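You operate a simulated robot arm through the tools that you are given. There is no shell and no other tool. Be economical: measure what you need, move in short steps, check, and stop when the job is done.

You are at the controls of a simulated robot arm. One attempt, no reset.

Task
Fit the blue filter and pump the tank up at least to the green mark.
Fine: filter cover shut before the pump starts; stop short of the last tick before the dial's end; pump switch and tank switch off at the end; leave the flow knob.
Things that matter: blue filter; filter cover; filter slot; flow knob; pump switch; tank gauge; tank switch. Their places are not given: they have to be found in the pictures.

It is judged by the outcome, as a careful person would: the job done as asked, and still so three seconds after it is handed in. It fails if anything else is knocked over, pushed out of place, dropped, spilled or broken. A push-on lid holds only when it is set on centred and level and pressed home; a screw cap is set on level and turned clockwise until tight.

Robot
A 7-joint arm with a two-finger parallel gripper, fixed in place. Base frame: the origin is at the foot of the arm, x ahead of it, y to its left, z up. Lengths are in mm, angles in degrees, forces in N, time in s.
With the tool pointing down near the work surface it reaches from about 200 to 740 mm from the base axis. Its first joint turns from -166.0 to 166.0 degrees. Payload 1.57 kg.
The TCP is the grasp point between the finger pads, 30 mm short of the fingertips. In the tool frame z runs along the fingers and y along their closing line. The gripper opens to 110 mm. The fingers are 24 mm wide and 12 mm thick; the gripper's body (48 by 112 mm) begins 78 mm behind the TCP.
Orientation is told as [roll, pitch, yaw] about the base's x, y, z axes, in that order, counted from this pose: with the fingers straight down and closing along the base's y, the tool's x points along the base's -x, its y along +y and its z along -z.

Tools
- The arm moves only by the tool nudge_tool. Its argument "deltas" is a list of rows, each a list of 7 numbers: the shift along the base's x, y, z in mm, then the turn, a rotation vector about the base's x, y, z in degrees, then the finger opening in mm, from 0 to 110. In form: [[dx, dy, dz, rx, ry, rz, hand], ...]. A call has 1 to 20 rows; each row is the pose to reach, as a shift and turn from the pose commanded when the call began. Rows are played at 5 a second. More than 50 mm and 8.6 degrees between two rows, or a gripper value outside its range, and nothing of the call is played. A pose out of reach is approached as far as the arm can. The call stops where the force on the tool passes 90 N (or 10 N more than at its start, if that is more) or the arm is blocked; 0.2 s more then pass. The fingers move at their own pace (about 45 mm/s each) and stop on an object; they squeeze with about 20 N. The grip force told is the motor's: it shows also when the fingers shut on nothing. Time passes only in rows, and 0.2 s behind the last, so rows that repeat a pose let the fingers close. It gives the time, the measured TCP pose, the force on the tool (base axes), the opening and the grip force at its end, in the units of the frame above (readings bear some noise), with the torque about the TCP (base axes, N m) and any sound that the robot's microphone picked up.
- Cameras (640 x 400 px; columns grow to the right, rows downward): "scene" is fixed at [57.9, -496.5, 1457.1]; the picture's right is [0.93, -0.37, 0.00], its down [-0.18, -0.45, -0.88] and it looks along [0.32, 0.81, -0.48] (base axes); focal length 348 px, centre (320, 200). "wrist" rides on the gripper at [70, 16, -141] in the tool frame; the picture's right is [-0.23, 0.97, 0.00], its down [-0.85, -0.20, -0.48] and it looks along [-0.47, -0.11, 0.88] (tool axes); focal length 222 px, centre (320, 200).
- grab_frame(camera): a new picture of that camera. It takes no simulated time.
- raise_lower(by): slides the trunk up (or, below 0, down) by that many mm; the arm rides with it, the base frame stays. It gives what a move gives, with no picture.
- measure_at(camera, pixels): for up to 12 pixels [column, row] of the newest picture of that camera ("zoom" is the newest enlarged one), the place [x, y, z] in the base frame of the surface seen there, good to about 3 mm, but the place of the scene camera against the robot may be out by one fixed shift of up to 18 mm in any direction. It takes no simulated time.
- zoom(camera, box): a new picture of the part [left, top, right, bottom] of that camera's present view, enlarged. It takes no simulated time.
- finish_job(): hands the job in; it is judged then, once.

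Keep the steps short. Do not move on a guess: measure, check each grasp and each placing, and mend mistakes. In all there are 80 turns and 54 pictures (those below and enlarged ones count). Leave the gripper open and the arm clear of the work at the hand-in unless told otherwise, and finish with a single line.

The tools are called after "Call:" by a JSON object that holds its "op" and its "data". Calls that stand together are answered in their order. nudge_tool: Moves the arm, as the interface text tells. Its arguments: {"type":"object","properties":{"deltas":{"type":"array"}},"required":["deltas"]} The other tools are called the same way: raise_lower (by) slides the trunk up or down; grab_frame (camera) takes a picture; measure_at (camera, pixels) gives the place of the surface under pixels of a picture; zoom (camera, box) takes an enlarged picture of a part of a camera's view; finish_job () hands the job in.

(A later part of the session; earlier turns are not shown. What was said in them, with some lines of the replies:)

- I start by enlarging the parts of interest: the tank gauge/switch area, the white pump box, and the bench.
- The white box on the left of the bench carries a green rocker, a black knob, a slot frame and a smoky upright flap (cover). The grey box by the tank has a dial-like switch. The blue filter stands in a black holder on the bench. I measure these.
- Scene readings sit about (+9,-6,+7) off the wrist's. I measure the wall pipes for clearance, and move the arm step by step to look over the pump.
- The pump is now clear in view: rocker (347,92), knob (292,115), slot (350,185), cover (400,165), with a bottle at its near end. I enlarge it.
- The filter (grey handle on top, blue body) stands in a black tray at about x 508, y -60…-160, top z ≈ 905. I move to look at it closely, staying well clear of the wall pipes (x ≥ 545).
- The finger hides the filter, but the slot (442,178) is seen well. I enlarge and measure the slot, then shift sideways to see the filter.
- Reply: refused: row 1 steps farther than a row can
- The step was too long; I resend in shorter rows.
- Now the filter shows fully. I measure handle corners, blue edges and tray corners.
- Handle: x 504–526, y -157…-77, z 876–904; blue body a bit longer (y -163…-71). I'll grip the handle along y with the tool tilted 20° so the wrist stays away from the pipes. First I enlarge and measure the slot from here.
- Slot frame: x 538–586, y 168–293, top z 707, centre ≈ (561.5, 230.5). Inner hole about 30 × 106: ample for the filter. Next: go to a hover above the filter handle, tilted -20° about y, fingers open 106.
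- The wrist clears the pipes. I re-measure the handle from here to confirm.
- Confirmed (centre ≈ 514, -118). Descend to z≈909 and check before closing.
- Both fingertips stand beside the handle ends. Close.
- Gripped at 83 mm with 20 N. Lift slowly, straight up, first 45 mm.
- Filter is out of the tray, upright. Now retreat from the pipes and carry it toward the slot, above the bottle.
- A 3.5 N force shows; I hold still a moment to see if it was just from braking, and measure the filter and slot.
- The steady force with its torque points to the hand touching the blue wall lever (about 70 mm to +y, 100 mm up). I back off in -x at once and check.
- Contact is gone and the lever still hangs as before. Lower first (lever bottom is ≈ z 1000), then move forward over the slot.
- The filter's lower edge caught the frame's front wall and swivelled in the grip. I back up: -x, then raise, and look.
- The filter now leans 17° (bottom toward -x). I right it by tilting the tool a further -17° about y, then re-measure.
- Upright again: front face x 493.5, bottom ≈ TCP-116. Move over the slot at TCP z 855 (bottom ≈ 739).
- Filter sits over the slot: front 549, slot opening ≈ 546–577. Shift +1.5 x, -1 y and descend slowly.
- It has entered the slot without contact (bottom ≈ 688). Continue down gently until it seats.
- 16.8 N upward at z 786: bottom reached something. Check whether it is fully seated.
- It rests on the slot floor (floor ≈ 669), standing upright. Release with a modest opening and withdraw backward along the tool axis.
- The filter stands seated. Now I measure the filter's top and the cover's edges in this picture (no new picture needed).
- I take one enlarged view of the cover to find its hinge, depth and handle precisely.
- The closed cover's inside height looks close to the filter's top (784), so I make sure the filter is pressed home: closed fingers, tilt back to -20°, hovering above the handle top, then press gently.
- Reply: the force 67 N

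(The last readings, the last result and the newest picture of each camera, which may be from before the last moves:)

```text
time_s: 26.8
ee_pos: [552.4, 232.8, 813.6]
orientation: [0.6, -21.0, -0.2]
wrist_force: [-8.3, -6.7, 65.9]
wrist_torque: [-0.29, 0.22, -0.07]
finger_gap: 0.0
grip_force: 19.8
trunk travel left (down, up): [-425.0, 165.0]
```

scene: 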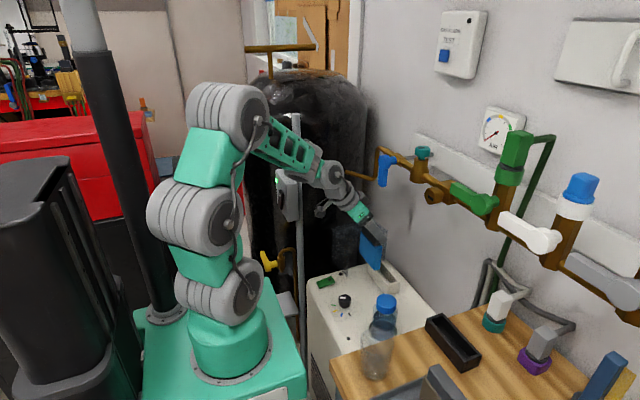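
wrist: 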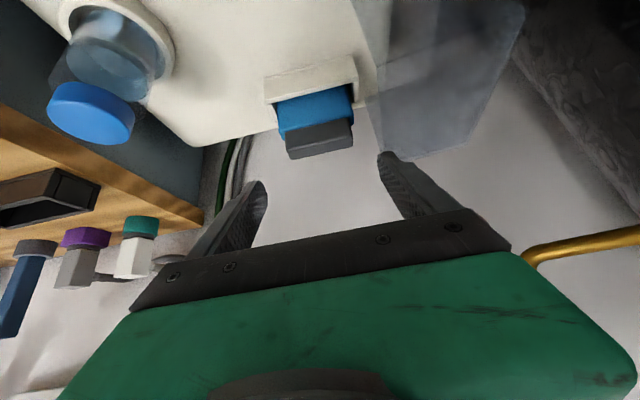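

65 N of reaction with the handle top at ≈ 781: the filter is fully home. Lift off, and measure the pipe/tank region from the last scene picture for planning the cover.

Call:
{"op": "nudge_tool", "data": {"deltas": [[0, 0, 12, 0, 0, 0, 0], [-10, 0, 40, 0, 0, 0, 0], [-40, 10, 75, 0, 0, 0, 0], [-70, 20, 105, 0, 0, 0, 0], [-80, 30, 120, 0, 0, 0, 0]]}}

Call:
{"op": "measure_at", "data": {"camera": "scene", "pixels": [[350, 174], [362, 177], [377, 165], [384, 186], [300, 230], [292, 180], [340, 210], [318, 215], [355, 180], [300, 130], [330, 150], [350, 100]]}}

Call:
{"op": "grab_frame", "data": {"camera": "wrist"}}

```text
time_s: 28.0
ee_pos: [469.6, 261.5, 923.9]
orientation: [-0.1, -20.0, 0.0]
wrist_force: [-0.3, 0.6, -1.0]
wrist_torque: [-0.02, -0.01, -0.02]
finger_gap: 0.0
grip_force: 19.8
trunk travel left (down, up): [-425.0, 165.0]
```

```text
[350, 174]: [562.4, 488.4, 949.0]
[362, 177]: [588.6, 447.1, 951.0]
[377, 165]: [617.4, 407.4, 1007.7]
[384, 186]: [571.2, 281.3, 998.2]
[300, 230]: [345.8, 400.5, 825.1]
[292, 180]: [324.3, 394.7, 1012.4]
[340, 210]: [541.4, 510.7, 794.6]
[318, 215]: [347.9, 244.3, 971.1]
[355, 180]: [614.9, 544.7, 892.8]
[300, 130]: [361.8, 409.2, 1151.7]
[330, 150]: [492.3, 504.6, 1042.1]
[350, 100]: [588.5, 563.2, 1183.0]
```

```text
15 pictures are left
```

wrist: 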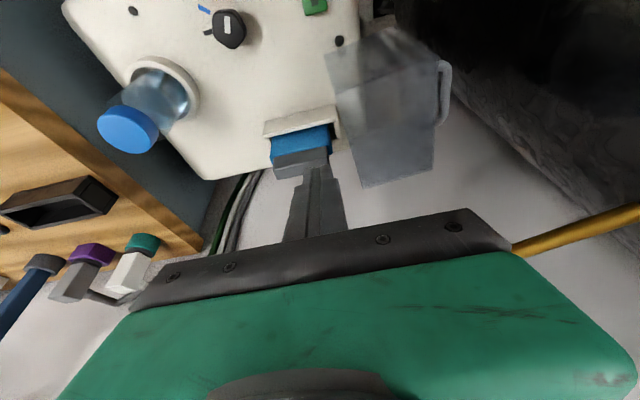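

The handle bar shows at (447,90). I measure bar ends and cover corners.

Call:
{"op": "measure_at", "data": {"camera": "wrist", "pixels": [[442, 65], [449, 70], [449, 95], [447, 118], [438, 125], [435, 100], [437, 68], [432, 165], [365, 185], [395, 32], [330, 60], [400, 90]]}}

Call:
{"op": "zoom", "data": {"camera": "wrist", "box": [310, 15, 470, 200]}}

```text
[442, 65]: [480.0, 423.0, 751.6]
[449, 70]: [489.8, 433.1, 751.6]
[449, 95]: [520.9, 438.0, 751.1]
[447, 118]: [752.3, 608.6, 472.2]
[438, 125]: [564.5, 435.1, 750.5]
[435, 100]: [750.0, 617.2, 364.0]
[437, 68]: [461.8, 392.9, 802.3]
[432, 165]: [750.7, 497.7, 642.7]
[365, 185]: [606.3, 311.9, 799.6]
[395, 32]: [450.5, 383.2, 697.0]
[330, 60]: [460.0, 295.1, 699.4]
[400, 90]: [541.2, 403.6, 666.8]
```

```text
2.16 times, centred on (390, 108) of wrist
```

zoom: 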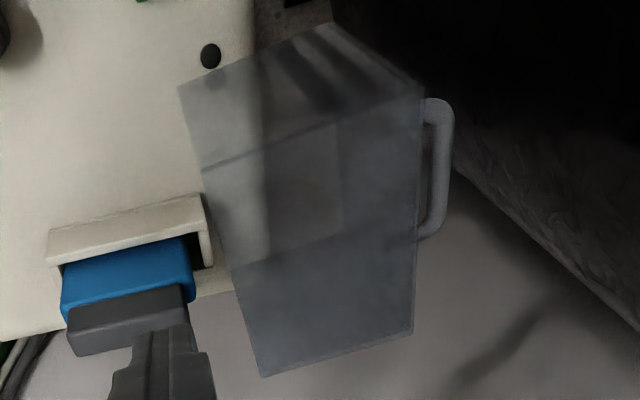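

Bar: x 485–565, y ≈ 437, z ≈ 751; cover top z ≈ 800, back plate y ≈ 413. I'll hook the closed fingers behind the plate's top, above the bar, with the hand leaning to -x and -y. Move to the approach point first.

Call:
{"op": "nudge_tool", "data": {"deltas": [[0, 25, 5, 5, 0, 0, 0], [5, 65, 5, 11, 0, 0, 0], [15, 105, 5, 17, 0, 0, 0], [25, 145, 0, 22, 0, 0, 0], [33, 172, -15, 25, 0, 0, 0], [35, 172, -30, 25, 0, 0, 0], [35, 172, -30, 25, 0, 0, 0]]}}

Call:
{"op": "zoom", "data": {"camera": "scene", "box": [250, 90, 450, 310]}}

```text
time_s: 29.6
ee_pos: [504.3, 433.8, 895.4]
orientation: [26.4, -18.2, -8.8]
wrist_force: [0.8, -0.4, -0.1]
wrist_torque: [-0.01, 0.0, -0.03]
finger_gap: 0.0
grip_force: 20.2
trunk travel left (down, up): [-425.0, 165.0]
```

```text
1.82 times, centred on (350, 200) of scene
```

zoom: 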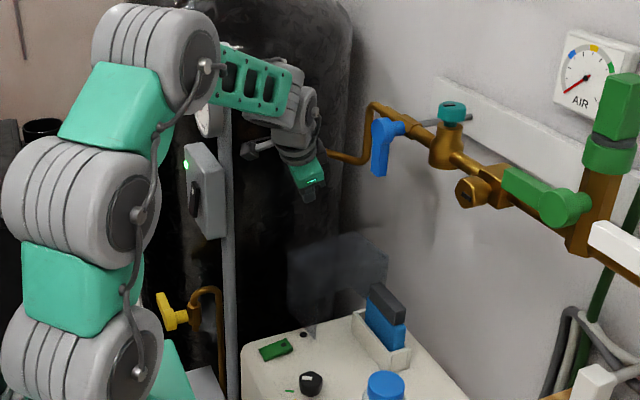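

Clear so far. Descend behind the plate to tip z ≈ 776.

Call:
{"op": "nudge_tool", "data": {"deltas": [[0, 0, -30, 0, 0, 0, 0], [0, 0, -55, 0, 0, 0, 0], [0, 0, -75, 0, 0, 0, 0], [0, 0, -85, 0, 0, 0, 0], [0, 0, -93, 0, 0, 0, 0], [0, 0, -93, 0, 0, 0, 0]]}}

Call:
{"op": "zoom", "data": {"camera": "wrist", "box": [160, 50, 480, 280]}}

```text
time_s: 31.0
ee_pos: [505.2, 433.6, 801.4]
orientation: [26.4, -18.1, -8.9]
wrist_force: [1.0, 0.0, 0.3]
wrist_torque: [0.03, 0.0, -0.01]
finger_gap: 0.1
grip_force: 19.6
trunk travel left (down, up): [-425.0, 165.0]
```

```text
1.74 times, centred on (320, 165) of wrist
```

zoom: 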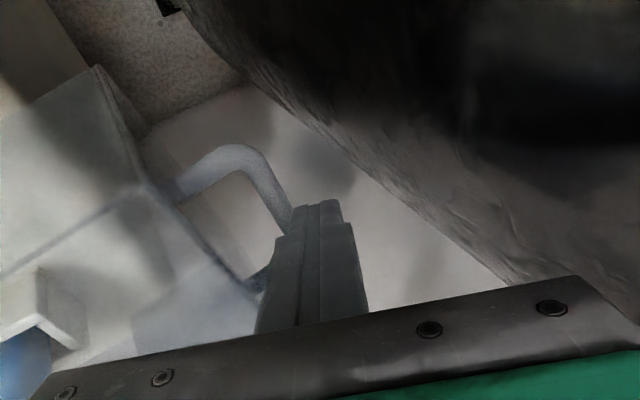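

Fingers are behind the plate, above the bar. Pull toward -y in small steps.

Call:
{"op": "nudge_tool", "data": {"deltas": [[0, -10, 0, 0, 0, 0, 0], [0, -20, 0, 0, 0, 0, 0], [0, -30, 1, 0, 0, 0, 0], [0, -40, 2, 0, 0, 0, 0], [0, -50, 3, 0, 0, 0, 0], [0, -60, 5, 0, 0, 0, 0]]}}

Call:
{"op": "zoom", "data": {"camera": "scene", "box": [300, 160, 440, 320]}}

```text
time_s: 32.4
ee_pos: [492.6, 381.6, 804.5]
orientation: [26.4, -17.4, -7.5]
wrist_force: [-58.6, 35.0, -0.8]
wrist_torque: [0.17, 0.23, -0.1]
finger_gap: 0.1
grip_force: 19.9
trunk travel left (down, up): [-425.0, 165.0]
```

```text
2.50 times, centred on (370, 240) of scene
```

zoom: 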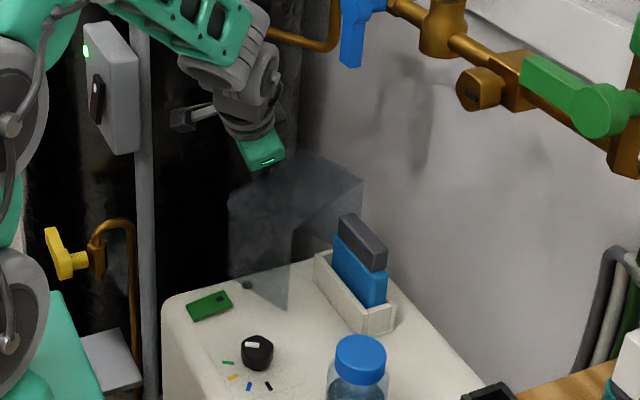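

Large sideways force (-58 x, +35 y); something is binding. One wrist look before moving further.

Call:
{"op": "zoom", "data": {"camera": "wrist", "box": [160, 50, 480, 280]}}

```text
1.74 times, centred on (320, 165) of wrist
```

zoom: 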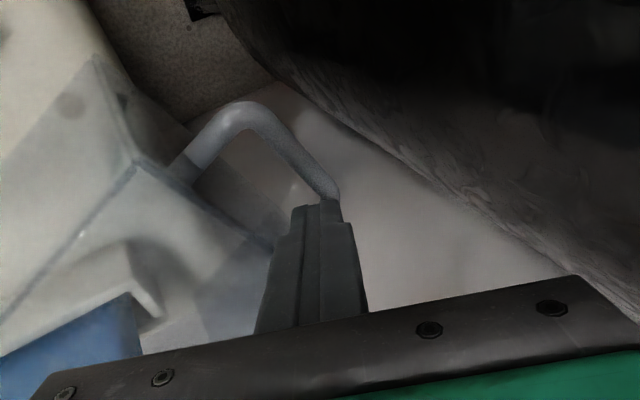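

The fingertips slid between bar and plate and wedged there. I reverse the move so the cover settles back, then I'll go behind the bar instead.

Call:
{"op": "nudge_tool", "data": {"deltas": [[0, 12, -2, 0, 0, 0, 0], [0, 24, -3, 0, 0, 0, 0], [0, 36, -4, 0, 0, 0, 0], [0, 48, -5, 0, 0, 0, 0], [0, 60, -5, 0, 0, 0, 0], [0, 62, 10, 0, 0, 0, 0], [0, 64, 30, 0, 0, 0, 0]]}}

```text
time_s: 34.0
ee_pos: [504.1, 437.1, 838.0]
orientation: [26.4, -18.1, -8.8]
wrist_force: [-1.2, 0.4, -0.9]
wrist_torque: [-0.02, 0.01, -0.01]
finger_gap: 0.0
grip_force: 19.9
trunk travel left (down, up): [-425.0, 165.0]
```

Free again. One look to see where cover and bar now are.

Call:
{"op": "grab_frame", "data": {"camera": "wrist"}}

```text
9 pictures are left
```

wrist: 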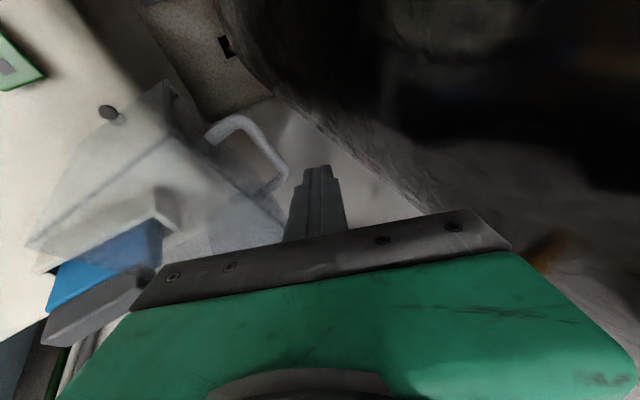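

Call:
{"op": "measure_at", "data": {"camera": "wrist", "pixels": [[215, 130], [242, 120], [262, 145], [283, 170], [270, 185], [175, 88], [100, 195], [200, 165], [230, 195], [40, 235], [260, 210], [160, 270]]}}

```text
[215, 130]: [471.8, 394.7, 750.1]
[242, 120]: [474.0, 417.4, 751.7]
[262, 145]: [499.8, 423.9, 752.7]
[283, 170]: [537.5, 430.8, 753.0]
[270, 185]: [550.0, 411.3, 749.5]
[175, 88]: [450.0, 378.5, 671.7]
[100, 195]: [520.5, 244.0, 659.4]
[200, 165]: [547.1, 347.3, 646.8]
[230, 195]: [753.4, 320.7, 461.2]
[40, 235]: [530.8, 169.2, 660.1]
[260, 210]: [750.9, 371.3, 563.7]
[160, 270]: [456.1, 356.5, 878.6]
```

The bar has yawed and shifted at the same height, and its far (+x) end stayed put: the cover is a door on a vertical hinge near (625, 312), height 661–800 – taller than the filter, which fits. So it must swing round in an arc (counter-clockwise from above), its back plate finally facing -x. I place the fingers behind the plate near its free (-x) end, above the bar, and push along that arc; first half now.

Call:
{"op": "nudge_tool", "data": {"deltas": [[-25, -2, 0, 0, 0, 0, 0], [-46, -9, 0, 0, 0, 0, 0], [-46, -9, -20, 0, 0, 0, 0], [-46, -9, -38, 0, 0, 0, 0], [-39, -31, -38, 0, 0, 0, 0], [-44, -40, -38, 0, 0, 0, 0], [-49, -49, -38, 0, 0, 0, 0], [-54, -58, -38, 0, 0, 0, 0], [-59, -68, -38, 0, 0, 0, 0], [-63, -79, -38, 0, 0, 0, 0], [-67, -90, -38, 0, 0, 0, 0], [-70, -102, -38, 0, 0, 0, 0], [-72, -114, -38, 0, 0, 0, 0]]}}

Call:
{"op": "zoom", "data": {"camera": "scene", "box": [290, 150, 450, 330]}}

```text
time_s: 34.5
ee_pos: [499.1, 431.4, 841.6]
orientation: [27.4, -19.2, -11.3]
wrist_force: [72.3, 11.5, -26.0]
wrist_torque: [-0.41, 3.7, 0.72]
finger_gap: 0.0
grip_force: 19.3
trunk travel left (down, up): [-425.0, 165.0]
stopped in row 2: the force on the tool passed its limit at 114 N (the readings are from after the stop); the commanded pose is now the measured one
```

```text
2.22 times, centred on (370, 240) of scene
```

zoom: 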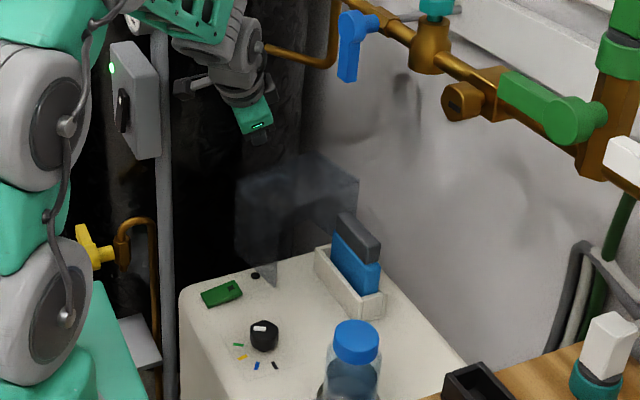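

The wrist camera's stalk touched the post at -x. I move back +x first, then push nearer the plate's middle, which keeps the stalk clear of the post.

Call:
{"op": "nudge_tool", "data": {"deltas": [[12, -2, 0, 0, 0, 2, 0], [12, -2, -20, 0, 0, 2, 0], [12, -2, -36, 0, 0, 2, 0], [10, -16, -36, 0, 0, 2, 0], [4, -22, -36, 0, 0, 2, 0], [-2, -29, -36, 0, 0, 2, 0], [-8, -36, -36, 0, 0, 2, 0]]}}

```text
time_s: 36.1
ee_pos: [477.1, 396.8, 809.1]
orientation: [27.3, -19.0, -8.4]
wrist_force: [0.0, -0.3, 0.1]
wrist_torque: [-0.04, 0.03, -0.01]
finger_gap: 0.3
grip_force: 19.9
trunk travel left (down, up): [-425.0, 165.0]
```

No force now. Continue along the arc, watching the force.

Call:
{"op": "nudge_tool", "data": {"deltas": [[-4, -12, 0, 0, 0, 0, 0], [-7, -24, 0, 0, 0, 0, 0], [-9, -36, 0, 0, 0, 0, 0], [-11, -48, 0, 0, 0, 0, 0], [-12, -60, 0, 0, 0, 0, 0]]}}

Call:
{"op": "grab_frame", "data": {"camera": "wrist"}}

```text
time_s: 37.3
ee_pos: [457.9, 339.2, 811.1]
orientation: [27.5, -18.7, -7.9]
wrist_force: [-53.1, 9.0, 14.0]
wrist_torque: [-0.03, 0.32, -0.19]
finger_gap: 0.1
grip_force: 20.1
trunk travel left (down, up): [-425.0, 165.0]
```

```text
7 pictures are left
```

wrist: 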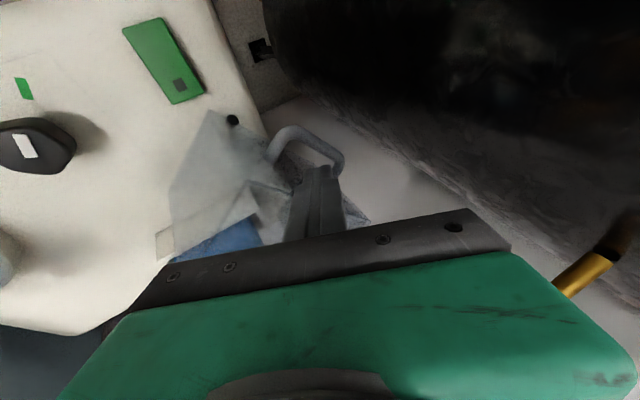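

Call:
{"op": "measure_at", "data": {"camera": "wrist", "pixels": [[270, 155], [283, 132], [300, 130], [320, 145], [335, 155], [337, 165], [210, 112], [172, 185], [178, 250], [160, 240], [260, 140], [255, 195]]}}

```text
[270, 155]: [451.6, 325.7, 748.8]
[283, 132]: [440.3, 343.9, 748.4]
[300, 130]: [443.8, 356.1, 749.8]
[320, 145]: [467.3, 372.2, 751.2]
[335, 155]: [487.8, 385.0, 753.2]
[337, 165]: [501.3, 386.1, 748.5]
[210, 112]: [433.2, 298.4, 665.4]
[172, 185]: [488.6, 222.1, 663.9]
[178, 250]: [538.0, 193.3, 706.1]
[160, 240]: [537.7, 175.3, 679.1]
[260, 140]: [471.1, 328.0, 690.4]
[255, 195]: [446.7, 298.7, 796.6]
```

Cover has swung ~25°. Bar and corner positions give a hinge nearer (645, 287). I follow that arc in small steps.

Call:
{"op": "nudge_tool", "data": {"deltas": [[-7, -5, 0, 0, 0, 0, 0], [-11, -17, 0, 0, 0, 0, 0], [-15, -29, 0, 0, 0, 0, 0], [-17, -40, 0, 0, 0, 0, 0], [-18, -51, 0, 0, 0, 0, 0], [-18, -62, 0, 0, 0, 0, 0]]}}

```text
time_s: 38.7
ee_pos: [449.4, 275.2, 810.3]
orientation: [27.4, -19.1, -8.4]
wrist_force: [-0.1, -0.2, -0.9]
wrist_torque: [0.0, 0.01, 0.0]
finger_gap: 0.0
grip_force: 19.8
trunk travel left (down, up): [-425.0, 165.0]
```

Force is zero; continue the arc a bit more, then look.

Call:
{"op": "nudge_tool", "data": {"deltas": [[1, -11, 0, 0, 0, 0, 0], [2, -22, 0, 0, 0, 0, 0], [4, -33, 0, 0, 0, 0, 0], [8, -44, 0, 0, 0, 0, 0], [12, -54, 0, 0, 0, 0, 0], [16, -64, 0, 0, 0, 0, 0]]}}

Call:
{"op": "grab_frame", "data": {"camera": "wrist"}}

```text
time_s: 40.1
ee_pos: [464.6, 211.2, 810.1]
orientation: [27.4, -19.1, -8.5]
wrist_force: [0.5, 0.0, -0.6]
wrist_torque: [-0.03, 0.01, 0.01]
finger_gap: 0.2
grip_force: 19.7
trunk travel left (down, up): [-425.0, 165.0]
```

```text
6 pictures are left
```

wrist: 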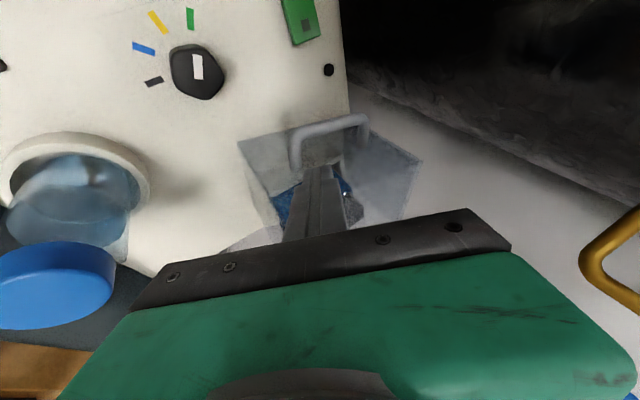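

The handle now faces -x, in front of the filter. Measure the bar and cover corners.

Call:
{"op": "measure_at", "data": {"camera": "wrist", "pixels": [[297, 140], [300, 132], [320, 127], [345, 121], [362, 122], [366, 132], [240, 143], [270, 220], [420, 158], [405, 215], [380, 160], [330, 150]]}}

```text
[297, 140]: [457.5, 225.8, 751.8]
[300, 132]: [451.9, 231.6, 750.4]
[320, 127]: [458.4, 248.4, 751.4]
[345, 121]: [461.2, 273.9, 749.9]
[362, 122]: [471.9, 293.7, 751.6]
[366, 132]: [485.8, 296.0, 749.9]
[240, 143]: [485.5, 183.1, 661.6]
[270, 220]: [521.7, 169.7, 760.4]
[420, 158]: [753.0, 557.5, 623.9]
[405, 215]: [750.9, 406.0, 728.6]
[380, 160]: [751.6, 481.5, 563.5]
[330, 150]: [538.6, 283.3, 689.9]
```

Bar direction shows ~12° left to close. Push on in +x (slightly -y) until it stops.

Call:
{"op": "nudge_tool", "data": {"deltas": [[5, -6, 0, 0, 0, 0, 0], [10, -12, 0, 0, 0, 0, 0], [15, -17, 0, 0, 0, 0, 0], [20, -20, 0, 0, 0, 0, 0], [25, -22, 0, 0, 0, 0, 0], [30, -24, 0, 0, 0, 0, 0]]}}

```text
time_s: 41.5
ee_pos: [488.4, 188.7, 808.5]
orientation: [27.4, -18.8, -8.0]
wrist_force: [-28.9, 3.0, 8.5]
wrist_torque: [-0.07, 0.47, 0.38]
finger_gap: 0.0
grip_force: 20.5
trunk travel left (down, up): [-425.0, 165.0]
```

Resistance now (-29 N). Push 6 mm more to see if it is at its stop.

Call:
{"op": "nudge_tool", "data": {"deltas": [[4, -1, 0, 0, 0, 0, 0], [7, -1, 0, 0, 0, 0, 0], [7, -1, 0, 0, 0, 0, 0]]}}

```text
time_s: 42.3
ee_pos: [489.5, 188.9, 810.4]
orientation: [27.5, -18.3, -7.8]
wrist_force: [-68.8, 9.2, 20.2]
wrist_torque: [0.03, 1.04, 0.91]
finger_gap: 0.0
grip_force: 20.8
trunk travel left (down, up): [-425.0, 165.0]
```

The cover is at its stop: shut. Back off, straighten the tool and rise to a hover near the pump rocker; then one strongly enlarged scene picture of gauge and tank switch.

Call:
{"op": "nudge_tool", "data": {"deltas": [[-15, 0, 0, 0, 0, 0, 0], [-35, 0, 10, 0, 0, 0, 0], [-50, 10, 30, -6, 0, 0, 0], [-65, 25, 40, -12, 0, 0, 0], [-75, 50, 30, -18, 0, 0, 0], [-85, 75, 10, -22, 0, 0, 0], [-90, 100, -10, -25, 0, 0, 0], [-90, 100, -10, -25, 0, 0, 0]]}}

Call:
{"op": "zoom", "data": {"camera": "scene", "box": [262, 120, 322, 220]}}

```text
time_s: 44.1
ee_pos: [411.9, 285.5, 800.2]
orientation: [0.8, -20.9, 0.8]
wrist_force: [0.7, 0.3, 0.4]
wrist_torque: [-0.05, -0.01, -0.03]
finger_gap: 0.1
grip_force: 19.9
trunk travel left (down, up): [-425.0, 165.0]
```

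```text
4.00 times, centred on (292, 170) of scene
```

zoom: 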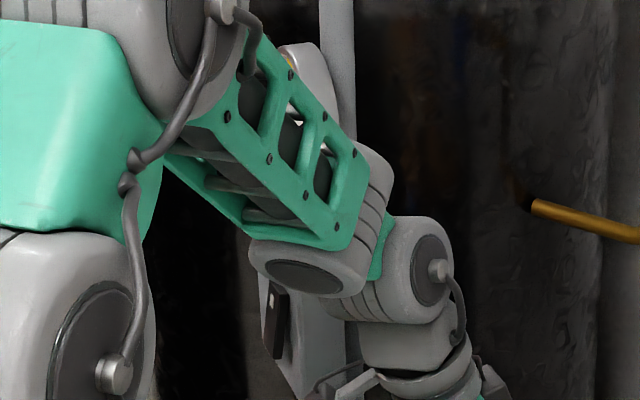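

The forearm hides it. I raise the arm to a viewing pose (TCP ≈ 215, 305, 1230, tool straight down) for the wrist camera to see gauge and tank switch.

Call:
{"op": "nudge_tool", "data": {"deltas": [[-5, -5, 45, 0, 4, 0, 0], [-10, -10, 90, 0, 8, 0, 0], [-15, -15, 135, 0, 12, 0, 0], [-15, -20, 180, 0, 16, 0, 0], [-15, -25, 225, 0, 20, 0, 0], [-15, -30, 270, 0, 21, 0, 0], [-20, -30, 315, 0, 21, 0, 0], [-45, -28, 355, 0, 21, 0, 0], [-80, -20, 385, 0, 21, 0, 0], [-115, -10, 410, 0, 21, 0, 0], [-155, 5, 425, 0, 21, 0, 0], [-197, 18, 430, 0, 21, 0, 0], [-197, 18, 430, 0, 21, 0, 0]]}}

Call:
{"op": "zoom", "data": {"camera": "wrist", "box": [320, 60, 500, 230]}}

```text
time_s: 46.9
ee_pos: [213.0, 307.7, 1230.1]
orientation: [1.2, 0.3, 0.7]
wrist_force: [-0.5, 0.0, 0.2]
wrist_torque: [-0.02, 0.01, 0.01]
finger_gap: 0.0
grip_force: 19.3
out of reach, approached as far as the arm can: row 8
trunk travel left (down, up): [-425.0, 165.0]
```

```text
2.35 times, centred on (410, 145) of wrist
```

zoom: 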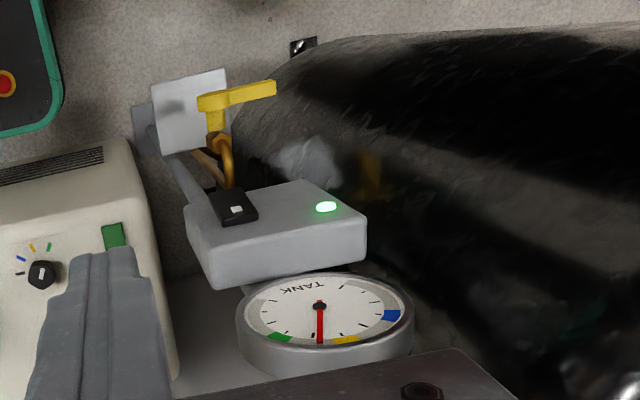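

The gauge (seen upside-down) shows the needle at 12 o'clock, between yellow and green; green lies about 1:30, further clockwise. The tank switch's lamp is lit: on. I measure tank switch and pump rocker from this view.

Call:
{"op": "measure_at", "data": {"camera": "zoom", "pixels": [[236, 210], [215, 195], [250, 215], [228, 220], [240, 195], [222, 192], [252, 208], [270, 230], [200, 230], [325, 207], [113, 236], [320, 305]]}}

Call:
{"op": "measure_at", "data": {"camera": "zoom", "pixels": [[105, 230], [122, 242], [108, 226], [118, 246], [114, 228], [236, 200], [226, 205], [246, 205], [232, 222], [233, 193], [210, 240], [280, 200]]}}

```text
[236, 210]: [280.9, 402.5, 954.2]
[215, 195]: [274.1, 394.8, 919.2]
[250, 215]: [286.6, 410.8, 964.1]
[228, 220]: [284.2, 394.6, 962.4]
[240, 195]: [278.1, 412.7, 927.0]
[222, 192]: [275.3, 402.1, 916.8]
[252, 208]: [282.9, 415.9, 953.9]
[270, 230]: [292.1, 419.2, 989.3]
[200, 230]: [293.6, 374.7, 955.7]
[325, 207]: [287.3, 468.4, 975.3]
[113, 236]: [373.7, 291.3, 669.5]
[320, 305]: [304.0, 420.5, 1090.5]
```

```text
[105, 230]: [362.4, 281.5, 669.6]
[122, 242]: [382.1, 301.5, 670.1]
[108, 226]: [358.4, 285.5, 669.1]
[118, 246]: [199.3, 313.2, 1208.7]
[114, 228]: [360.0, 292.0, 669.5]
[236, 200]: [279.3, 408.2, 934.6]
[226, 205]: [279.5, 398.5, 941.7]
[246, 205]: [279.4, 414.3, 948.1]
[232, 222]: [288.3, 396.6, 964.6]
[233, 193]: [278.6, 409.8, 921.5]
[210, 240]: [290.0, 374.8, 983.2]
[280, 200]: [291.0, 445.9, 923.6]
```

Tank rocker: y 394–416, z 917–964, its top is pressed in (on); its bottom (x≈274) sticks out. Pump rocker: its +x end (≈405, 296, 676) is the raised, marked one – press that for on. Move down over it to z 720.

Call:
{"op": "nudge_tool", "data": {"deltas": [[40, -10, -5, 0, 0, 0, 0], [80, -18, -20, 0, 0, 0, 0], [115, -25, -45, 0, 0, 0, 0], [150, -28, -75, 0, 0, 0, 0], [178, -28, -110, 0, 0, 0, 0], [188, -28, -155, 0, 0, 0, 0], [195, -25, -200, 0, 0, 0, 0], [195, -20, -248, 0, 0, 0, 0], [195, -14, -296, 0, 0, 0, 0], [195, -12, -345, 0, 0, 0, 0], [195, -12, -394, 0, 0, 0, 0], [195, -12, -443, 0, 0, 0, 0], [195, -12, -485, 0, 0, 0, 0], [195, -12, -510, 0, 0, 0, 0], [195, -12, -510, 0, 0, 0, 0]]}}

```text
time_s: 50.1
ee_pos: [408.2, 292.2, 941.5]
orientation: [0.9, 0.3, 0.8]
wrist_force: [-0.2, 0.2, 0.0]
wrist_torque: [-0.03, -0.03, 0.04]
finger_gap: 0.0
grip_force: 20.0
out of reach, approached as far as the arm can: row 9, 10, 11, 12, 13, 14, 15
trunk travel left (down, up): [-425.0, 165.0]
```

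The straight-down tool can't reach that low with the trunk at this height. Lower the trunk by 220 mm; the hand (at 408, 292) comes straight down to z ≈ 721.

Call:
{"op": "raise_lower", "data": {"by": -220}}

```text
time_s: 52.4
ee_pos: [406.7, 292.6, 722.4]
orientation: [1.0, 0.3, 0.8]
wrist_force: [0.7, 0.7, 0.5]
wrist_torque: [-0.03, 0.01, -0.02]
finger_gap: 0.0
grip_force: 19.9
trunk travel left (down, up): [-205.0, 385.0]
```

I make a tiny test move (+3 mm) to check what the commanded pose now is.

Call:
{"op": "nudge_tool", "data": {"deltas": [[0, 2, 3, 0, 0, 0, 0]]}}

```text
time_s: 52.8
ee_pos: [408.2, 295.6, 724.8]
orientation: [0.9, 0.4, 0.7]
wrist_force: [0.1, -0.5, -0.1]
wrist_torque: [0.04, 0.01, 0.04]
finger_gap: 0.0
grip_force: 20.4
trunk travel left (down, up): [-205.0, 385.0]
```

Good. Press down on the +x end, to about z 699.

Call:
{"op": "nudge_tool", "data": {"deltas": [[0, 0, -10, 0, 0, 0, 0], [0, 0, -17, 0, 0, 0, 0], [0, 0, -21, 0, 0, 0, 0], [0, 0, -25, 0, 0, 0, 0], [0, 0, -27, 0, 0, 0, 0]]}}

```text
time_s: 54.0
ee_pos: [407.8, 294.2, 717.7]
orientation: [0.3, 0.5, 0.8]
wrist_force: [-1.1, -0.8, 0.3]
wrist_torque: [0.01, 0.01, 0.02]
finger_gap: 0.0
grip_force: 19.9
out of reach, approached as far as the arm can: row 1, 2, 3, 4, 5
trunk travel left (down, up): [-205.0, 385.0]
```

At the reach limit. Raise the hand 60, lower the trunk 60, then press.

Call:
{"op": "nudge_tool", "data": {"deltas": [[0, 0, 30, 0, 0, 0, 0], [0, 0, 60, 0, 0, 0, 0], [0, 0, 60, 0, 0, 0, 0]]}}

Call:
{"op": "raise_lower", "data": {"by": -60}}

```text
time_s: 54.8
ee_pos: [407.4, 294.2, 777.3]
orientation: [0.8, 0.3, 0.8]
wrist_force: [-0.3, 0.1, 0.1]
wrist_torque: [0.03, 0.02, 0.01]
finger_gap: 0.0
grip_force: 19.9
trunk travel left (down, up): [-205.0, 385.0]
```

```text
time_s: 55.8
ee_pos: [407.7, 294.3, 717.8]
orientation: [0.9, 0.3, 0.8]
wrist_force: [-0.1, -0.3, 0.0]
wrist_torque: [0.01, -0.02, 0.05]
finger_gap: 0.0
grip_force: 20.1
trunk travel left (down, up): [-145.0, 445.0]
```

Now press: from z 718 down to about 698.

Call:
{"op": "nudge_tool", "data": {"deltas": [[0, 1, -6, 0, 0, 0, 0], [0, 1, -11, 0, 0, 0, 0], [0, 1, -15, 0, 0, 0, 0], [0, 1, -18, 0, 0, 0, 0], [0, 1, -20, 0, 0, 0, 0]]}}

```text
time_s: 57.0
ee_pos: [406.9, 296.1, 699.7]
orientation: [1.3, 0.1, 0.7]
wrist_force: [0.2, 0.6, 20.1]
wrist_torque: [-0.05, 0.25, -0.08]
finger_gap: 0.3
grip_force: 19.9
trunk travel left (down, up): [-145.0, 445.0]
```

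20 N, end pressed down to ≈ 670: toggled, it seems. I lift and shift over the other (-x) end ready for switching off, and look at the gauge with the scene camera (forearm now sits lower).

Call:
{"op": "nudge_tool", "data": {"deltas": [[0, 0, 12, 0, 0, 0, 0], [-22, -3, 20, 0, 0, 0, 0], [-45, -6, 20, 0, 0, 0, 0]]}}

Call:
{"op": "zoom", "data": {"camera": "scene", "box": [262, 120, 322, 220]}}

```text
time_s: 57.8
ee_pos: [361.2, 289.8, 717.4]
orientation: [1.0, 0.4, 0.7]
wrist_force: [0.3, -0.4, 0.2]
wrist_torque: [0.03, 0.03, -0.02]
finger_gap: 0.0
grip_force: 19.2
trunk travel left (down, up): [-145.0, 445.0]
```

```text
4.00 times, centred on (292, 170) of scene
```

zoom: 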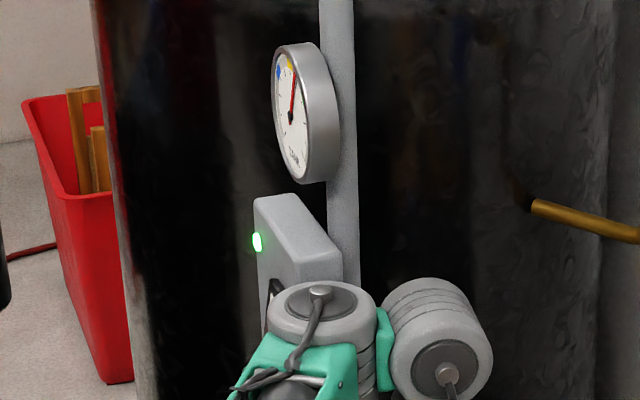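

The gauge is visible: the needle moved a bit clockwise (~18° past 12 o'clock), so the pump is running. I wait briefly just above the off end and look again.

Call:
{"op": "nudge_tool", "data": {"deltas": [[0, 2, -4, 0, 0, 0, 0], [0, 2, -5, 0, 0, 0, 0], [0, 2, -5, 0, 0, 0, 0], [0, 2, -5, 0, 0, 0, 0]]}}

Call:
{"op": "zoom", "data": {"camera": "scene", "box": [276, 126, 300, 170]}}

```text
time_s: 58.8
ee_pos: [361.7, 290.9, 714.0]
orientation: [0.9, 0.3, 0.9]
wrist_force: [0.0, 1.1, 0.7]
wrist_torque: [-0.03, -0.02, -0.03]
finger_gap: 0.0
grip_force: 20.1
trunk travel left (down, up): [-145.0, 445.0]
```

```text
9.09 times, centred on (288, 148) of scene
```

zoom: 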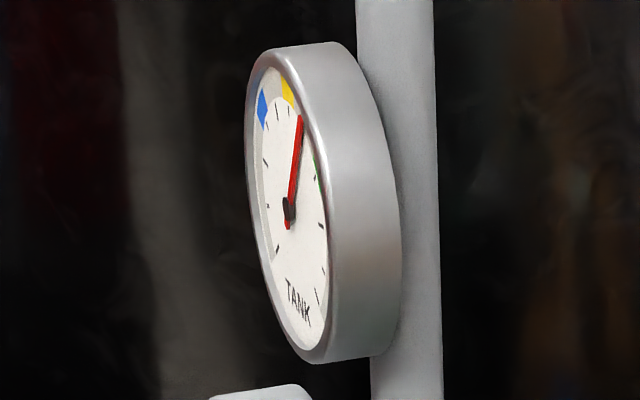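

Sharp view: needle about 20° past 12, green sliver at ≈ 45° (315,175). Compared with the earlier views it has hardly moved, and no pump sound is reported. I probe gently whether the -x end is now raised (contact near TCP 706) or still low (≈ 701).

Call:
{"op": "nudge_tool", "data": {"deltas": [[0, 0, -4, 0, 0, 0, 0], [0, 0, -6, 0, 0, 0, 0]]}}

```text
time_s: 59.4
ee_pos: [361.9, 291.0, 706.4]
orientation: [0.9, 0.3, 0.9]
wrist_force: [0.1, -0.4, -0.4]
wrist_torque: [-0.01, 0.01, -0.02]
finger_gap: 0.0
grip_force: 19.8
trunk travel left (down, up): [-145.0, 445.0]
```

Call:
{"op": "nudge_tool", "data": {"deltas": [[0, 0, -2, 0, 0, 0, 0]]}}

```text
time_s: 59.8
ee_pos: [362.6, 291.3, 704.2]
orientation: [0.9, 0.3, 0.8]
wrist_force: [-1.3, -0.5, 0.7]
wrist_torque: [0.0, 0.02, -0.03]
finger_gap: 0.0
grip_force: 19.9
trunk travel left (down, up): [-145.0, 445.0]
```

Call:
{"op": "nudge_tool", "data": {"deltas": [[0, 0, -1.5, 0, 0, 0, 0], [0, 0, -1.5, 0, 0, 0, 0]]}}

```text
time_s: 60.4
ee_pos: [361.3, 290.5, 703.2]
orientation: [0.8, 0.2, 0.8]
wrist_force: [0.2, -0.1, 1.2]
wrist_torque: [0.0, -0.01, 0.0]
finger_gap: 0.1
grip_force: 19.9
trunk travel left (down, up): [-145.0, 445.0]
```

Ambiguous; the +x end tells more clearly: contact at 706 means not switched, 700 means switched. Shift there and probe.

Call:
{"op": "nudge_tool", "data": {"deltas": [[0, 0, 12, 0, 0, 0, 0], [22, 3, 12, 0, 0, 0, 0], [46, 5, 12, 0, 0, 0, 0], [46, 5, 4, 0, 0, 0, 0], [46, 5, 2, 0, 0, 0, 0], [46, 5, 1, 0, 0, 0, 0]]}}

```text
time_s: 61.8
ee_pos: [409.3, 296.6, 705.3]
orientation: [0.9, 0.2, 0.8]
wrist_force: [-0.2, -0.5, 0.0]
wrist_torque: [0.0, 0.01, -0.04]
finger_gap: 0.1
grip_force: 19.9
trunk travel left (down, up): [-145.0, 445.0]
```

Call:
{"op": "nudge_tool", "data": {"deltas": [[0, 0, -2, 0, 0, 0, 0], [0, 0, -3, 0, 0, 0, 0]]}}

```text
time_s: 62.4
ee_pos: [409.1, 296.2, 701.9]
orientation: [0.9, 0.3, 0.7]
wrist_force: [0.2, 0.5, -0.7]
wrist_torque: [-0.04, -0.02, -0.02]
finger_gap: 0.0
grip_force: 20.2
trunk travel left (down, up): [-145.0, 445.0]
```

+x end is down (no contact even at 702): the pump is switched on, merely slow (≤ 2.5°/s). I move back over the off end and wait; by t≈68 the needle can be at most ~48°.

Call:
{"op": "nudge_tool", "data": {"deltas": [[0, 0, 10, 0, 0, 0, 0], [-22, -3, 10, 0, 0, 0, 0], [-47, -5, 10, 0, 0, 0, 0], [-47, -5, 8, 0, 0, 0, 0], [-47, -5, 8, 0, 0, 0, 0], [-47, -5, 8, 0, 0, 0, 0], [-47, -5, 8, 0, 0, 0, 0], [-47, -5, 8, 0, 0, 0, 0], [-47, -5, 8, 0, 0, 0, 0], [-47, -5, 8, 0, 0, 0, 0], [-47, -5, 8, 0, 0, 0, 0], [-47, -5, 8, 0, 0, 0, 0], [-47, -5, 8, 0, 0, 0, 0], [-47, -5, 8, 0, 0, 0, 0], [-47, -5, 8, 0, 0, 0, 0], [-47, -5, 8, 0, 0, 0, 0], [-47, -5, 8, 0, 0, 0, 0], [-47, -5, 8, 0, 0, 0, 0], [-47, -5, 8, 0, 0, 0, 0], [-47, -5, 8, 0, 0, 0, 0]]}}

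Call:
{"op": "zoom", "data": {"camera": "scene", "box": [276, 126, 300, 170]}}

```text
time_s: 66.6
ee_pos: [362.4, 290.9, 708.4]
orientation: [0.9, 0.2, 0.8]
wrist_force: [0.7, -0.1, -0.1]
wrist_torque: [0.03, 0.04, -0.01]
finger_gap: 0.0
grip_force: 19.9
trunk travel left (down, up): [-145.0, 445.0]
```

```text
9.09 times, centred on (288, 148) of scene
```

zoom: 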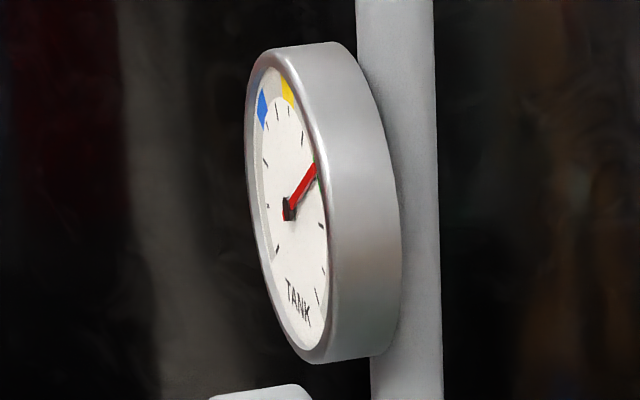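

Needle now ≈ 42°, from ≈ 20°: about 2.3–2.9°/s. Green is centred ≈ 52°, the last tick is beyond ≈ 105°. Aim for about 70°: switch off around t ≈ 77. Wait two rounds.

Call:
{"op": "nudge_tool", "data": {"deltas": [[0, 0, 0, 0, 0, 0, 0], [0, 0, 0, 0, 0, 0, 0], [0, 0, 0, 0, 0, 0, 0], [0, 0, 0, 0, 0, 0, 0], [0, 0, 0, 0, 0, 0, 0], [0, 0, 0, 0, 0, 0, 0], [0, 0, 0, 0, 0, 0, 0], [0, 0, 0, 0, 0, 0, 0], [0, 0, 0, 0, 0, 0, 0], [0, 0, 0, 0, 0, 0, 0], [0, 0, 0, 0, 0, 0, 0], [0, 0, 0, 0, 0, 0, 0], [0, 0, 0, 0, 0, 0, 0], [0, 0, 0, 0, 0, 0, 0], [0, 0, 0, 0, 0, 0, 0], [0, 0, 0, 0, 0, 0, 0], [0, 0, 0, 0, 0, 0, 0], [0, 0, 0, 0, 0, 0, 0], [0, 0, 0, 0, 0, 0, 0], [0, 0, 0, 0, 0, 0, 0]]}}

Call:
{"op": "nudge_tool", "data": {"deltas": [[0, 0, 0, 0, 0, 0, 0], [0, 0, 0, 0, 0, 0, 0], [0, 0, 0, 0, 0, 0, 0], [0, 0, 0, 0, 0, 0, 0], [0, 0, 0, 0, 0, 0, 0], [0, 0, 0, 0, 0, 0, 0], [0, 0, 0, 0, 0, 0, 0], [0, 0, 0, 0, 0, 0, 0], [0, 0, 0, 0, 0, 0, 0], [0, 0, 0, 0, 0, 0, 0], [0, 0, 0, 0, 0, 0, 0], [0, 0, 0, 0, 0, 0, 0], [0, 0, 0, 0, 0, 0, 0], [0, 0, 0, 0, 0, 0, 0], [0, 0, 0, 0, 0, 0, 0], [0, 0, 0, 0, 0, 0, 0], [0, 0, 0, 0, 0, 0, 0], [0, 0, 0, 0, 0, 0, 0], [0, 0, 0, 0, 0, 0, 0], [0, 0, 0, 0, 0, 0, 0]]}}

Call:
{"op": "nudge_tool", "data": {"deltas": [[0, 0, 0, 0, 0, 0, 0], [0, 0, 0, 0, 0, 0, 0], [0, 0, 0, 0, 0, 0, 0], [0, 0, -4, 0, 0, 0, 0], [0, 0, -7, 0, 0, 0, 0], [0, 0, -9, 0, 0, 0, 0], [0, 0, -11, 0, 0, 0, 0], [0, 0, -12, 0, 0, 0, 0]]}}

```text
time_s: 70.8
ee_pos: [361.7, 290.8, 708.5]
orientation: [1.0, 0.3, 0.8]
wrist_force: [0.5, 0.1, -1.0]
wrist_torque: [-0.02, 0.0, 0.02]
finger_gap: 0.3
grip_force: 20.1
trunk travel left (down, up): [-145.0, 445.0]
```

```text
time_s: 75.0
ee_pos: [362.6, 291.8, 708.7]
orientation: [0.9, 0.3, 0.8]
wrist_force: [-0.4, -0.7, 0.2]
wrist_torque: [-0.03, 0.0, 0.0]
finger_gap: 0.0
grip_force: 20.1
trunk travel left (down, up): [-145.0, 445.0]
```

```text
time_s: 76.8
ee_pos: [361.2, 292.5, 699.8]
orientation: [1.2, -0.1, 0.7]
wrist_force: [-2.0, -3.1, 30.7]
wrist_torque: [-0.16, -0.33, -0.24]
finger_gap: 0.0
grip_force: 20.2
trunk travel left (down, up): [-145.0, 445.0]
```

30 N at 699.8, the same depth as the on-press. I lift and probe the same end at 702 to confirm it stays down.

Call:
{"op": "nudge_tool", "data": {"deltas": [[0, 0, 14, 0, 0, 0, 0], [0, 0, 14, 0, 0, 0, 0], [0, 0, 7, 0, 0, 0, 0], [0, 0, 5, 0, 0, 0, 0], [0, 0, 5, 0, 0, 0, 0]]}}

```text
time_s: 78.0
ee_pos: [361.9, 290.7, 701.8]
orientation: [0.8, 0.2, 0.8]
wrist_force: [-0.7, -0.3, -0.8]
wrist_torque: [-0.01, -0.02, -0.01]
finger_gap: 0.4
grip_force: 20.2
trunk travel left (down, up): [-145.0, 445.0]
```

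Pump is off. Next the tank switch: raise, swing round to the -x side of the grey box with the tool tilted -30°, fingertips in front of the rocker's lower end (y 405, z ≈ 928).

Call:
{"op": "nudge_tool", "data": {"deltas": [[-5, -8, 45, 0, 0, 0, 0], [-15, -15, 90, 0, 0, 0, 0], [-30, -20, 132, 0, 0, 0, 0], [-55, -20, 172, 0, 0, 0, 0], [-85, -20, 208, 0, -5, 0, 0], [-115, -15, 243, 0, -10, 0, 0], [-145, -5, 276, 0, -16, 0, 0], [-165, 20, 300, 0, -22, 0, 0], [-170, 55, 300, 0, -28, 0, 0], [-165, 90, 290, 0, -30, 0, 0], [-150, 114, 272, 0, -30, 0, 0], [-135, 114, 255, 0, -30, 0, 0], [-135, 114, 255, 0, -30, 0, 0]]}}

```text
time_s: 80.8
ee_pos: [231.8, 370.3, 942.3]
orientation: [1.1, -27.7, 0.8]
wrist_force: [-0.1, 0.6, 0.7]
wrist_torque: [0.01, 0.01, -0.02]
finger_gap: 0.0
grip_force: 20.1
out of reach, approached as far as the arm can: row 9, 10, 11, 12, 13
trunk travel left (down, up): [-145.0, 445.0]
```

Out of reach with the trunk this low. I step back from the box, raise the trunk 180, then come down again.

Call:
{"op": "nudge_tool", "data": {"deltas": [[-20, -15, 10, 0, 0, 0, 0], [-40, -35, 20, 0, 0, 0, 0], [-40, -35, 20, 0, 0, 0, 0]]}}

Call:
{"op": "raise_lower", "data": {"by": 180}}

```text
time_s: 81.6
ee_pos: [201.6, 327.9, 947.0]
orientation: [1.3, -27.3, 0.9]
wrist_force: [-0.2, 0.2, 0.3]
wrist_torque: [-0.01, -0.01, -0.01]
finger_gap: 0.2
grip_force: 20.0
out of reach, approached as far as the arm can: row 1, 2, 3
trunk travel left (down, up): [-145.0, 445.0]
```

```text
time_s: 83.6
ee_pos: [201.5, 328.2, 1127.6]
orientation: [1.2, -27.3, 0.8]
wrist_force: [0.5, 0.7, -0.6]
wrist_torque: [0.02, -0.03, 0.03]
finger_gap: 0.2
grip_force: 20.1
trunk travel left (down, up): [-325.0, 265.0]
```

Now descend in front of the box and move to y 405.

Call:
{"op": "nudge_tool", "data": {"deltas": [[0, 0, -45, 0, 0, 0, 0], [0, 0, -90, 0, 0, 0, 0], [0, 10, -130, 0, -2, 0, 0], [5, 40, -160, 0, -3, 0, 0], [12, 65, -170, 0, -3, 0, 0], [20, 77, -172, 0, -3, 0, 0], [20, 77, -172, 0, -3, 0, 0]]}}

```text
time_s: 85.2
ee_pos: [133.3, 410.5, 1066.7]
orientation: [0.5, -25.3, 0.2]
wrist_force: [0.5, 0.3, 0.6]
wrist_torque: [-0.02, -0.03, -0.04]
finger_gap: 0.0
grip_force: 19.5
out of reach, approached as far as the arm can: row 1, 2, 3, 4, 5, 6, 7
trunk travel left (down, up): [-325.0, 265.0]
```

The -30° tilt is the limiting factor here. A slight tilt (≈ -12°) plus a lean toward the base is enough to clear the gauge. I re-orient and come down in front of the rocker.

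Call:
{"op": "nudge_tool", "data": {"deltas": [[15, -5, 0, 4, 5, 0, 0], [35, -8, -10, 8, 10, 0, 0], [60, -10, -25, 12, 13, 0, 0], [80, -10, -50, 12, 13, 0, 0], [90, -8, -80, 12, 13, 0, 0], [95, -8, -108, 12, 13, 0, 0], [95, -8, -108, 12, 13, 0, 0]]}}

```text
time_s: 86.8
ee_pos: [139.8, 433.0, 1082.8]
orientation: [9.1, -12.5, -4.2]
wrist_force: [0.3, -0.5, 0.7]
wrist_torque: [-0.02, 0.0, 0.01]
finger_gap: 0.4
grip_force: 20.1
out of reach, approached as far as the arm can: row 1, 2, 3, 4, 5, 6, 7
trunk travel left (down, up): [-325.0, 265.0]
```

The IK is jammed near some joint limit. I move back toward a known good region (≈ 205, 320, 1150) and let the tool come upright.

Call:
{"op": "nudge_tool", "data": {"deltas": [[15, -25, 15, -3, 3, 0, 0], [30, -50, 30, -6, 6, 0, 0], [45, -80, 50, -9, 10, 2, 0], [65, -113, 67, -9, 12, 4, 0], [65, -113, 67, -9, 12, 4, 0]]}}

```text
time_s: 88.0
ee_pos: [205.5, 318.1, 1150.2]
orientation: [-0.3, -0.7, 0.9]
wrist_force: [-0.1, -0.5, 0.3]
wrist_torque: [0.01, -0.01, 0.02]
finger_gap: 0.1
grip_force: 20.1
trunk travel left (down, up): [-325.0, 265.0]
```

Good here. I shift at this height to x 232, y 403 with a -12° tilt, then let the trunk carry the hand straight down.

Call:
{"op": "nudge_tool", "data": {"deltas": [[0, 30, 0, 0, -3, 0, 0], [5, 60, 0, 0, -6, 0, 0], [15, 78, 0, 0, -9, 0, 0], [26, 86, 0, 0, -12, 0, 0], [26, 86, 0, 0, -12, 0, 0]]}}

```text
time_s: 89.2
ee_pos: [230.3, 403.1, 1148.9]
orientation: [-0.6, -12.8, 0.8]
wrist_force: [0.4, 0.3, 0.2]
wrist_torque: [0.04, 0.05, 0.03]
finger_gap: 0.1
grip_force: 20.4
trunk travel left (down, up): [-325.0, 265.0]
```

Call:
{"op": "raise_lower", "data": {"by": -196}}

```text
time_s: 91.4
ee_pos: [231.2, 403.2, 952.3]
orientation: [-0.6, -12.8, 0.9]
wrist_force: [1.2, 0.6, -0.1]
wrist_torque: [0.0, -0.02, 0.04]
finger_gap: 0.0
grip_force: 20.7
trunk travel left (down, up): [-129.0, 461.0]
```

Fingertips are in front of the rocker's lower end. Push +x in small steps.

Call:
{"op": "nudge_tool", "data": {"deltas": [[10, 1, 0, 0, 0, 0, 0], [18, 1, 0, 0, 0, 0, 0], [24, 1, 0, 0, 0, 0, 0], [28, 1, 0, 0, 0, 0, 0], [32, 1, 0, 0, 0, 0, 0], [35, 1, 0, 0, 0, 0, 0]]}}

```text
time_s: 92.8
ee_pos: [261.6, 405.3, 951.7]
orientation: [-0.7, -12.8, 1.2]
wrist_force: [-58.6, -13.5, -18.7]
wrist_torque: [0.14, 1.92, -0.22]
finger_gap: 0.0
grip_force: 20.1
trunk travel left (down, up): [-129.0, 461.0]
5 turns are left
```

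58 N at the rocker's low end. I press 3 mm further, then back away, open the hand, and use the last picture to check lamp and gauge.

Call:
{"op": "nudge_tool", "data": {"deltas": [[3, 0, 0, 0, 0, 0, 0], [3, 0, 0, 0, 0, 0, 0], [-15, 0, 0, 0, 0, 0, 0], [-45, 0, 0, 0, 0, 0, 0], [-65, -25, 10, 0, 0, 0, 20], [-70, -55, 20, 0, 0, 0, 50], [-70, -85, 30, 0, 0, 0, 80], [-70, -85, 30, 0, 0, 0, 80]]}}

Call:
{"op": "zoom", "data": {"camera": "scene", "box": [262, 122, 322, 212]}}

```text
time_s: 93.2
ee_pos: [262.4, 405.0, 951.4]
orientation: [-0.8, -12.9, 1.3]
wrist_force: [-84.1, -6.2, -11.3]
wrist_torque: [1.05, 2.44, 0.03]
finger_gap: 0.0
grip_force: 20.2
trunk travel left (down, up): [-129.0, 461.0]
stopped in row 2: the force on the tool passed its limit at 93 N (the readings are from after the stop); the commanded pose is now the measured one
```

```text
4.44 times, centred on (292, 167) of scene
4 turns are left
```

zoom: 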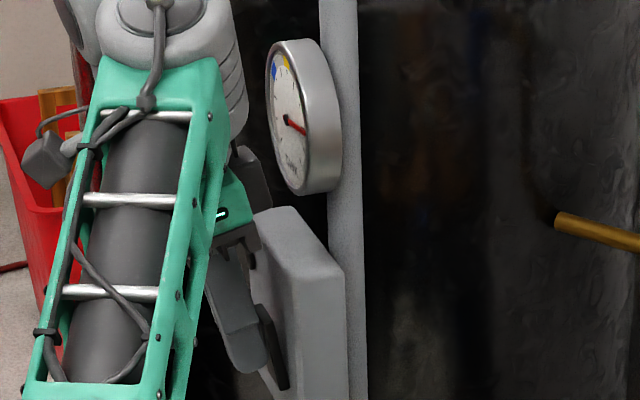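

The needle reads ≈ 70°: past green, well short of the last tick; the lamp's green glow is gone and the rocker's top now stands out: tank switch off. Retreat and open the hand.

Call:
{"op": "nudge_tool", "data": {"deltas": [[-15, 0, 0, 0, 0, 0, 0], [-40, 0, 0, 0, 0, 0, 0], [-60, -20, 5, 0, 0, 0, 20], [-65, -50, 15, 0, 0, 0, 50], [-65, -80, 25, 0, 0, 0, 80], [-65, -80, 25, 0, 0, 0, 90], [-65, -80, 25, 0, 0, 0, 90]]}}

```text
time_s: 94.8
ee_pos: [205.8, 324.6, 977.0]
orientation: [-0.9, -12.6, 0.9]
wrist_force: [-0.1, -1.0, -0.1]
wrist_torque: [0.02, -0.03, 0.02]
finger_gap: 90.2
grip_force: 0.0
trunk travel left (down, up): [-129.0, 461.0]
3 turns are left
```

The arm is clear of everything with the gripper open, so I hand the job in.

Call:
{"op": "finish_job", "data": {}}

```text
The job is handed in.
```

Handed in: the blue filter is seated, the cover was shut before pumping, the tank was pumped past green (needle about 70°, short of the last tick), the pump switch is off by probing, the tank switch looks off (lamp glow gone in the last picture, hand partly in the way), and the flow knob was not touched; the hand and wrist camera briefly bumped the blue wall lever and the gauge post, with no displacement seen in the pictures.
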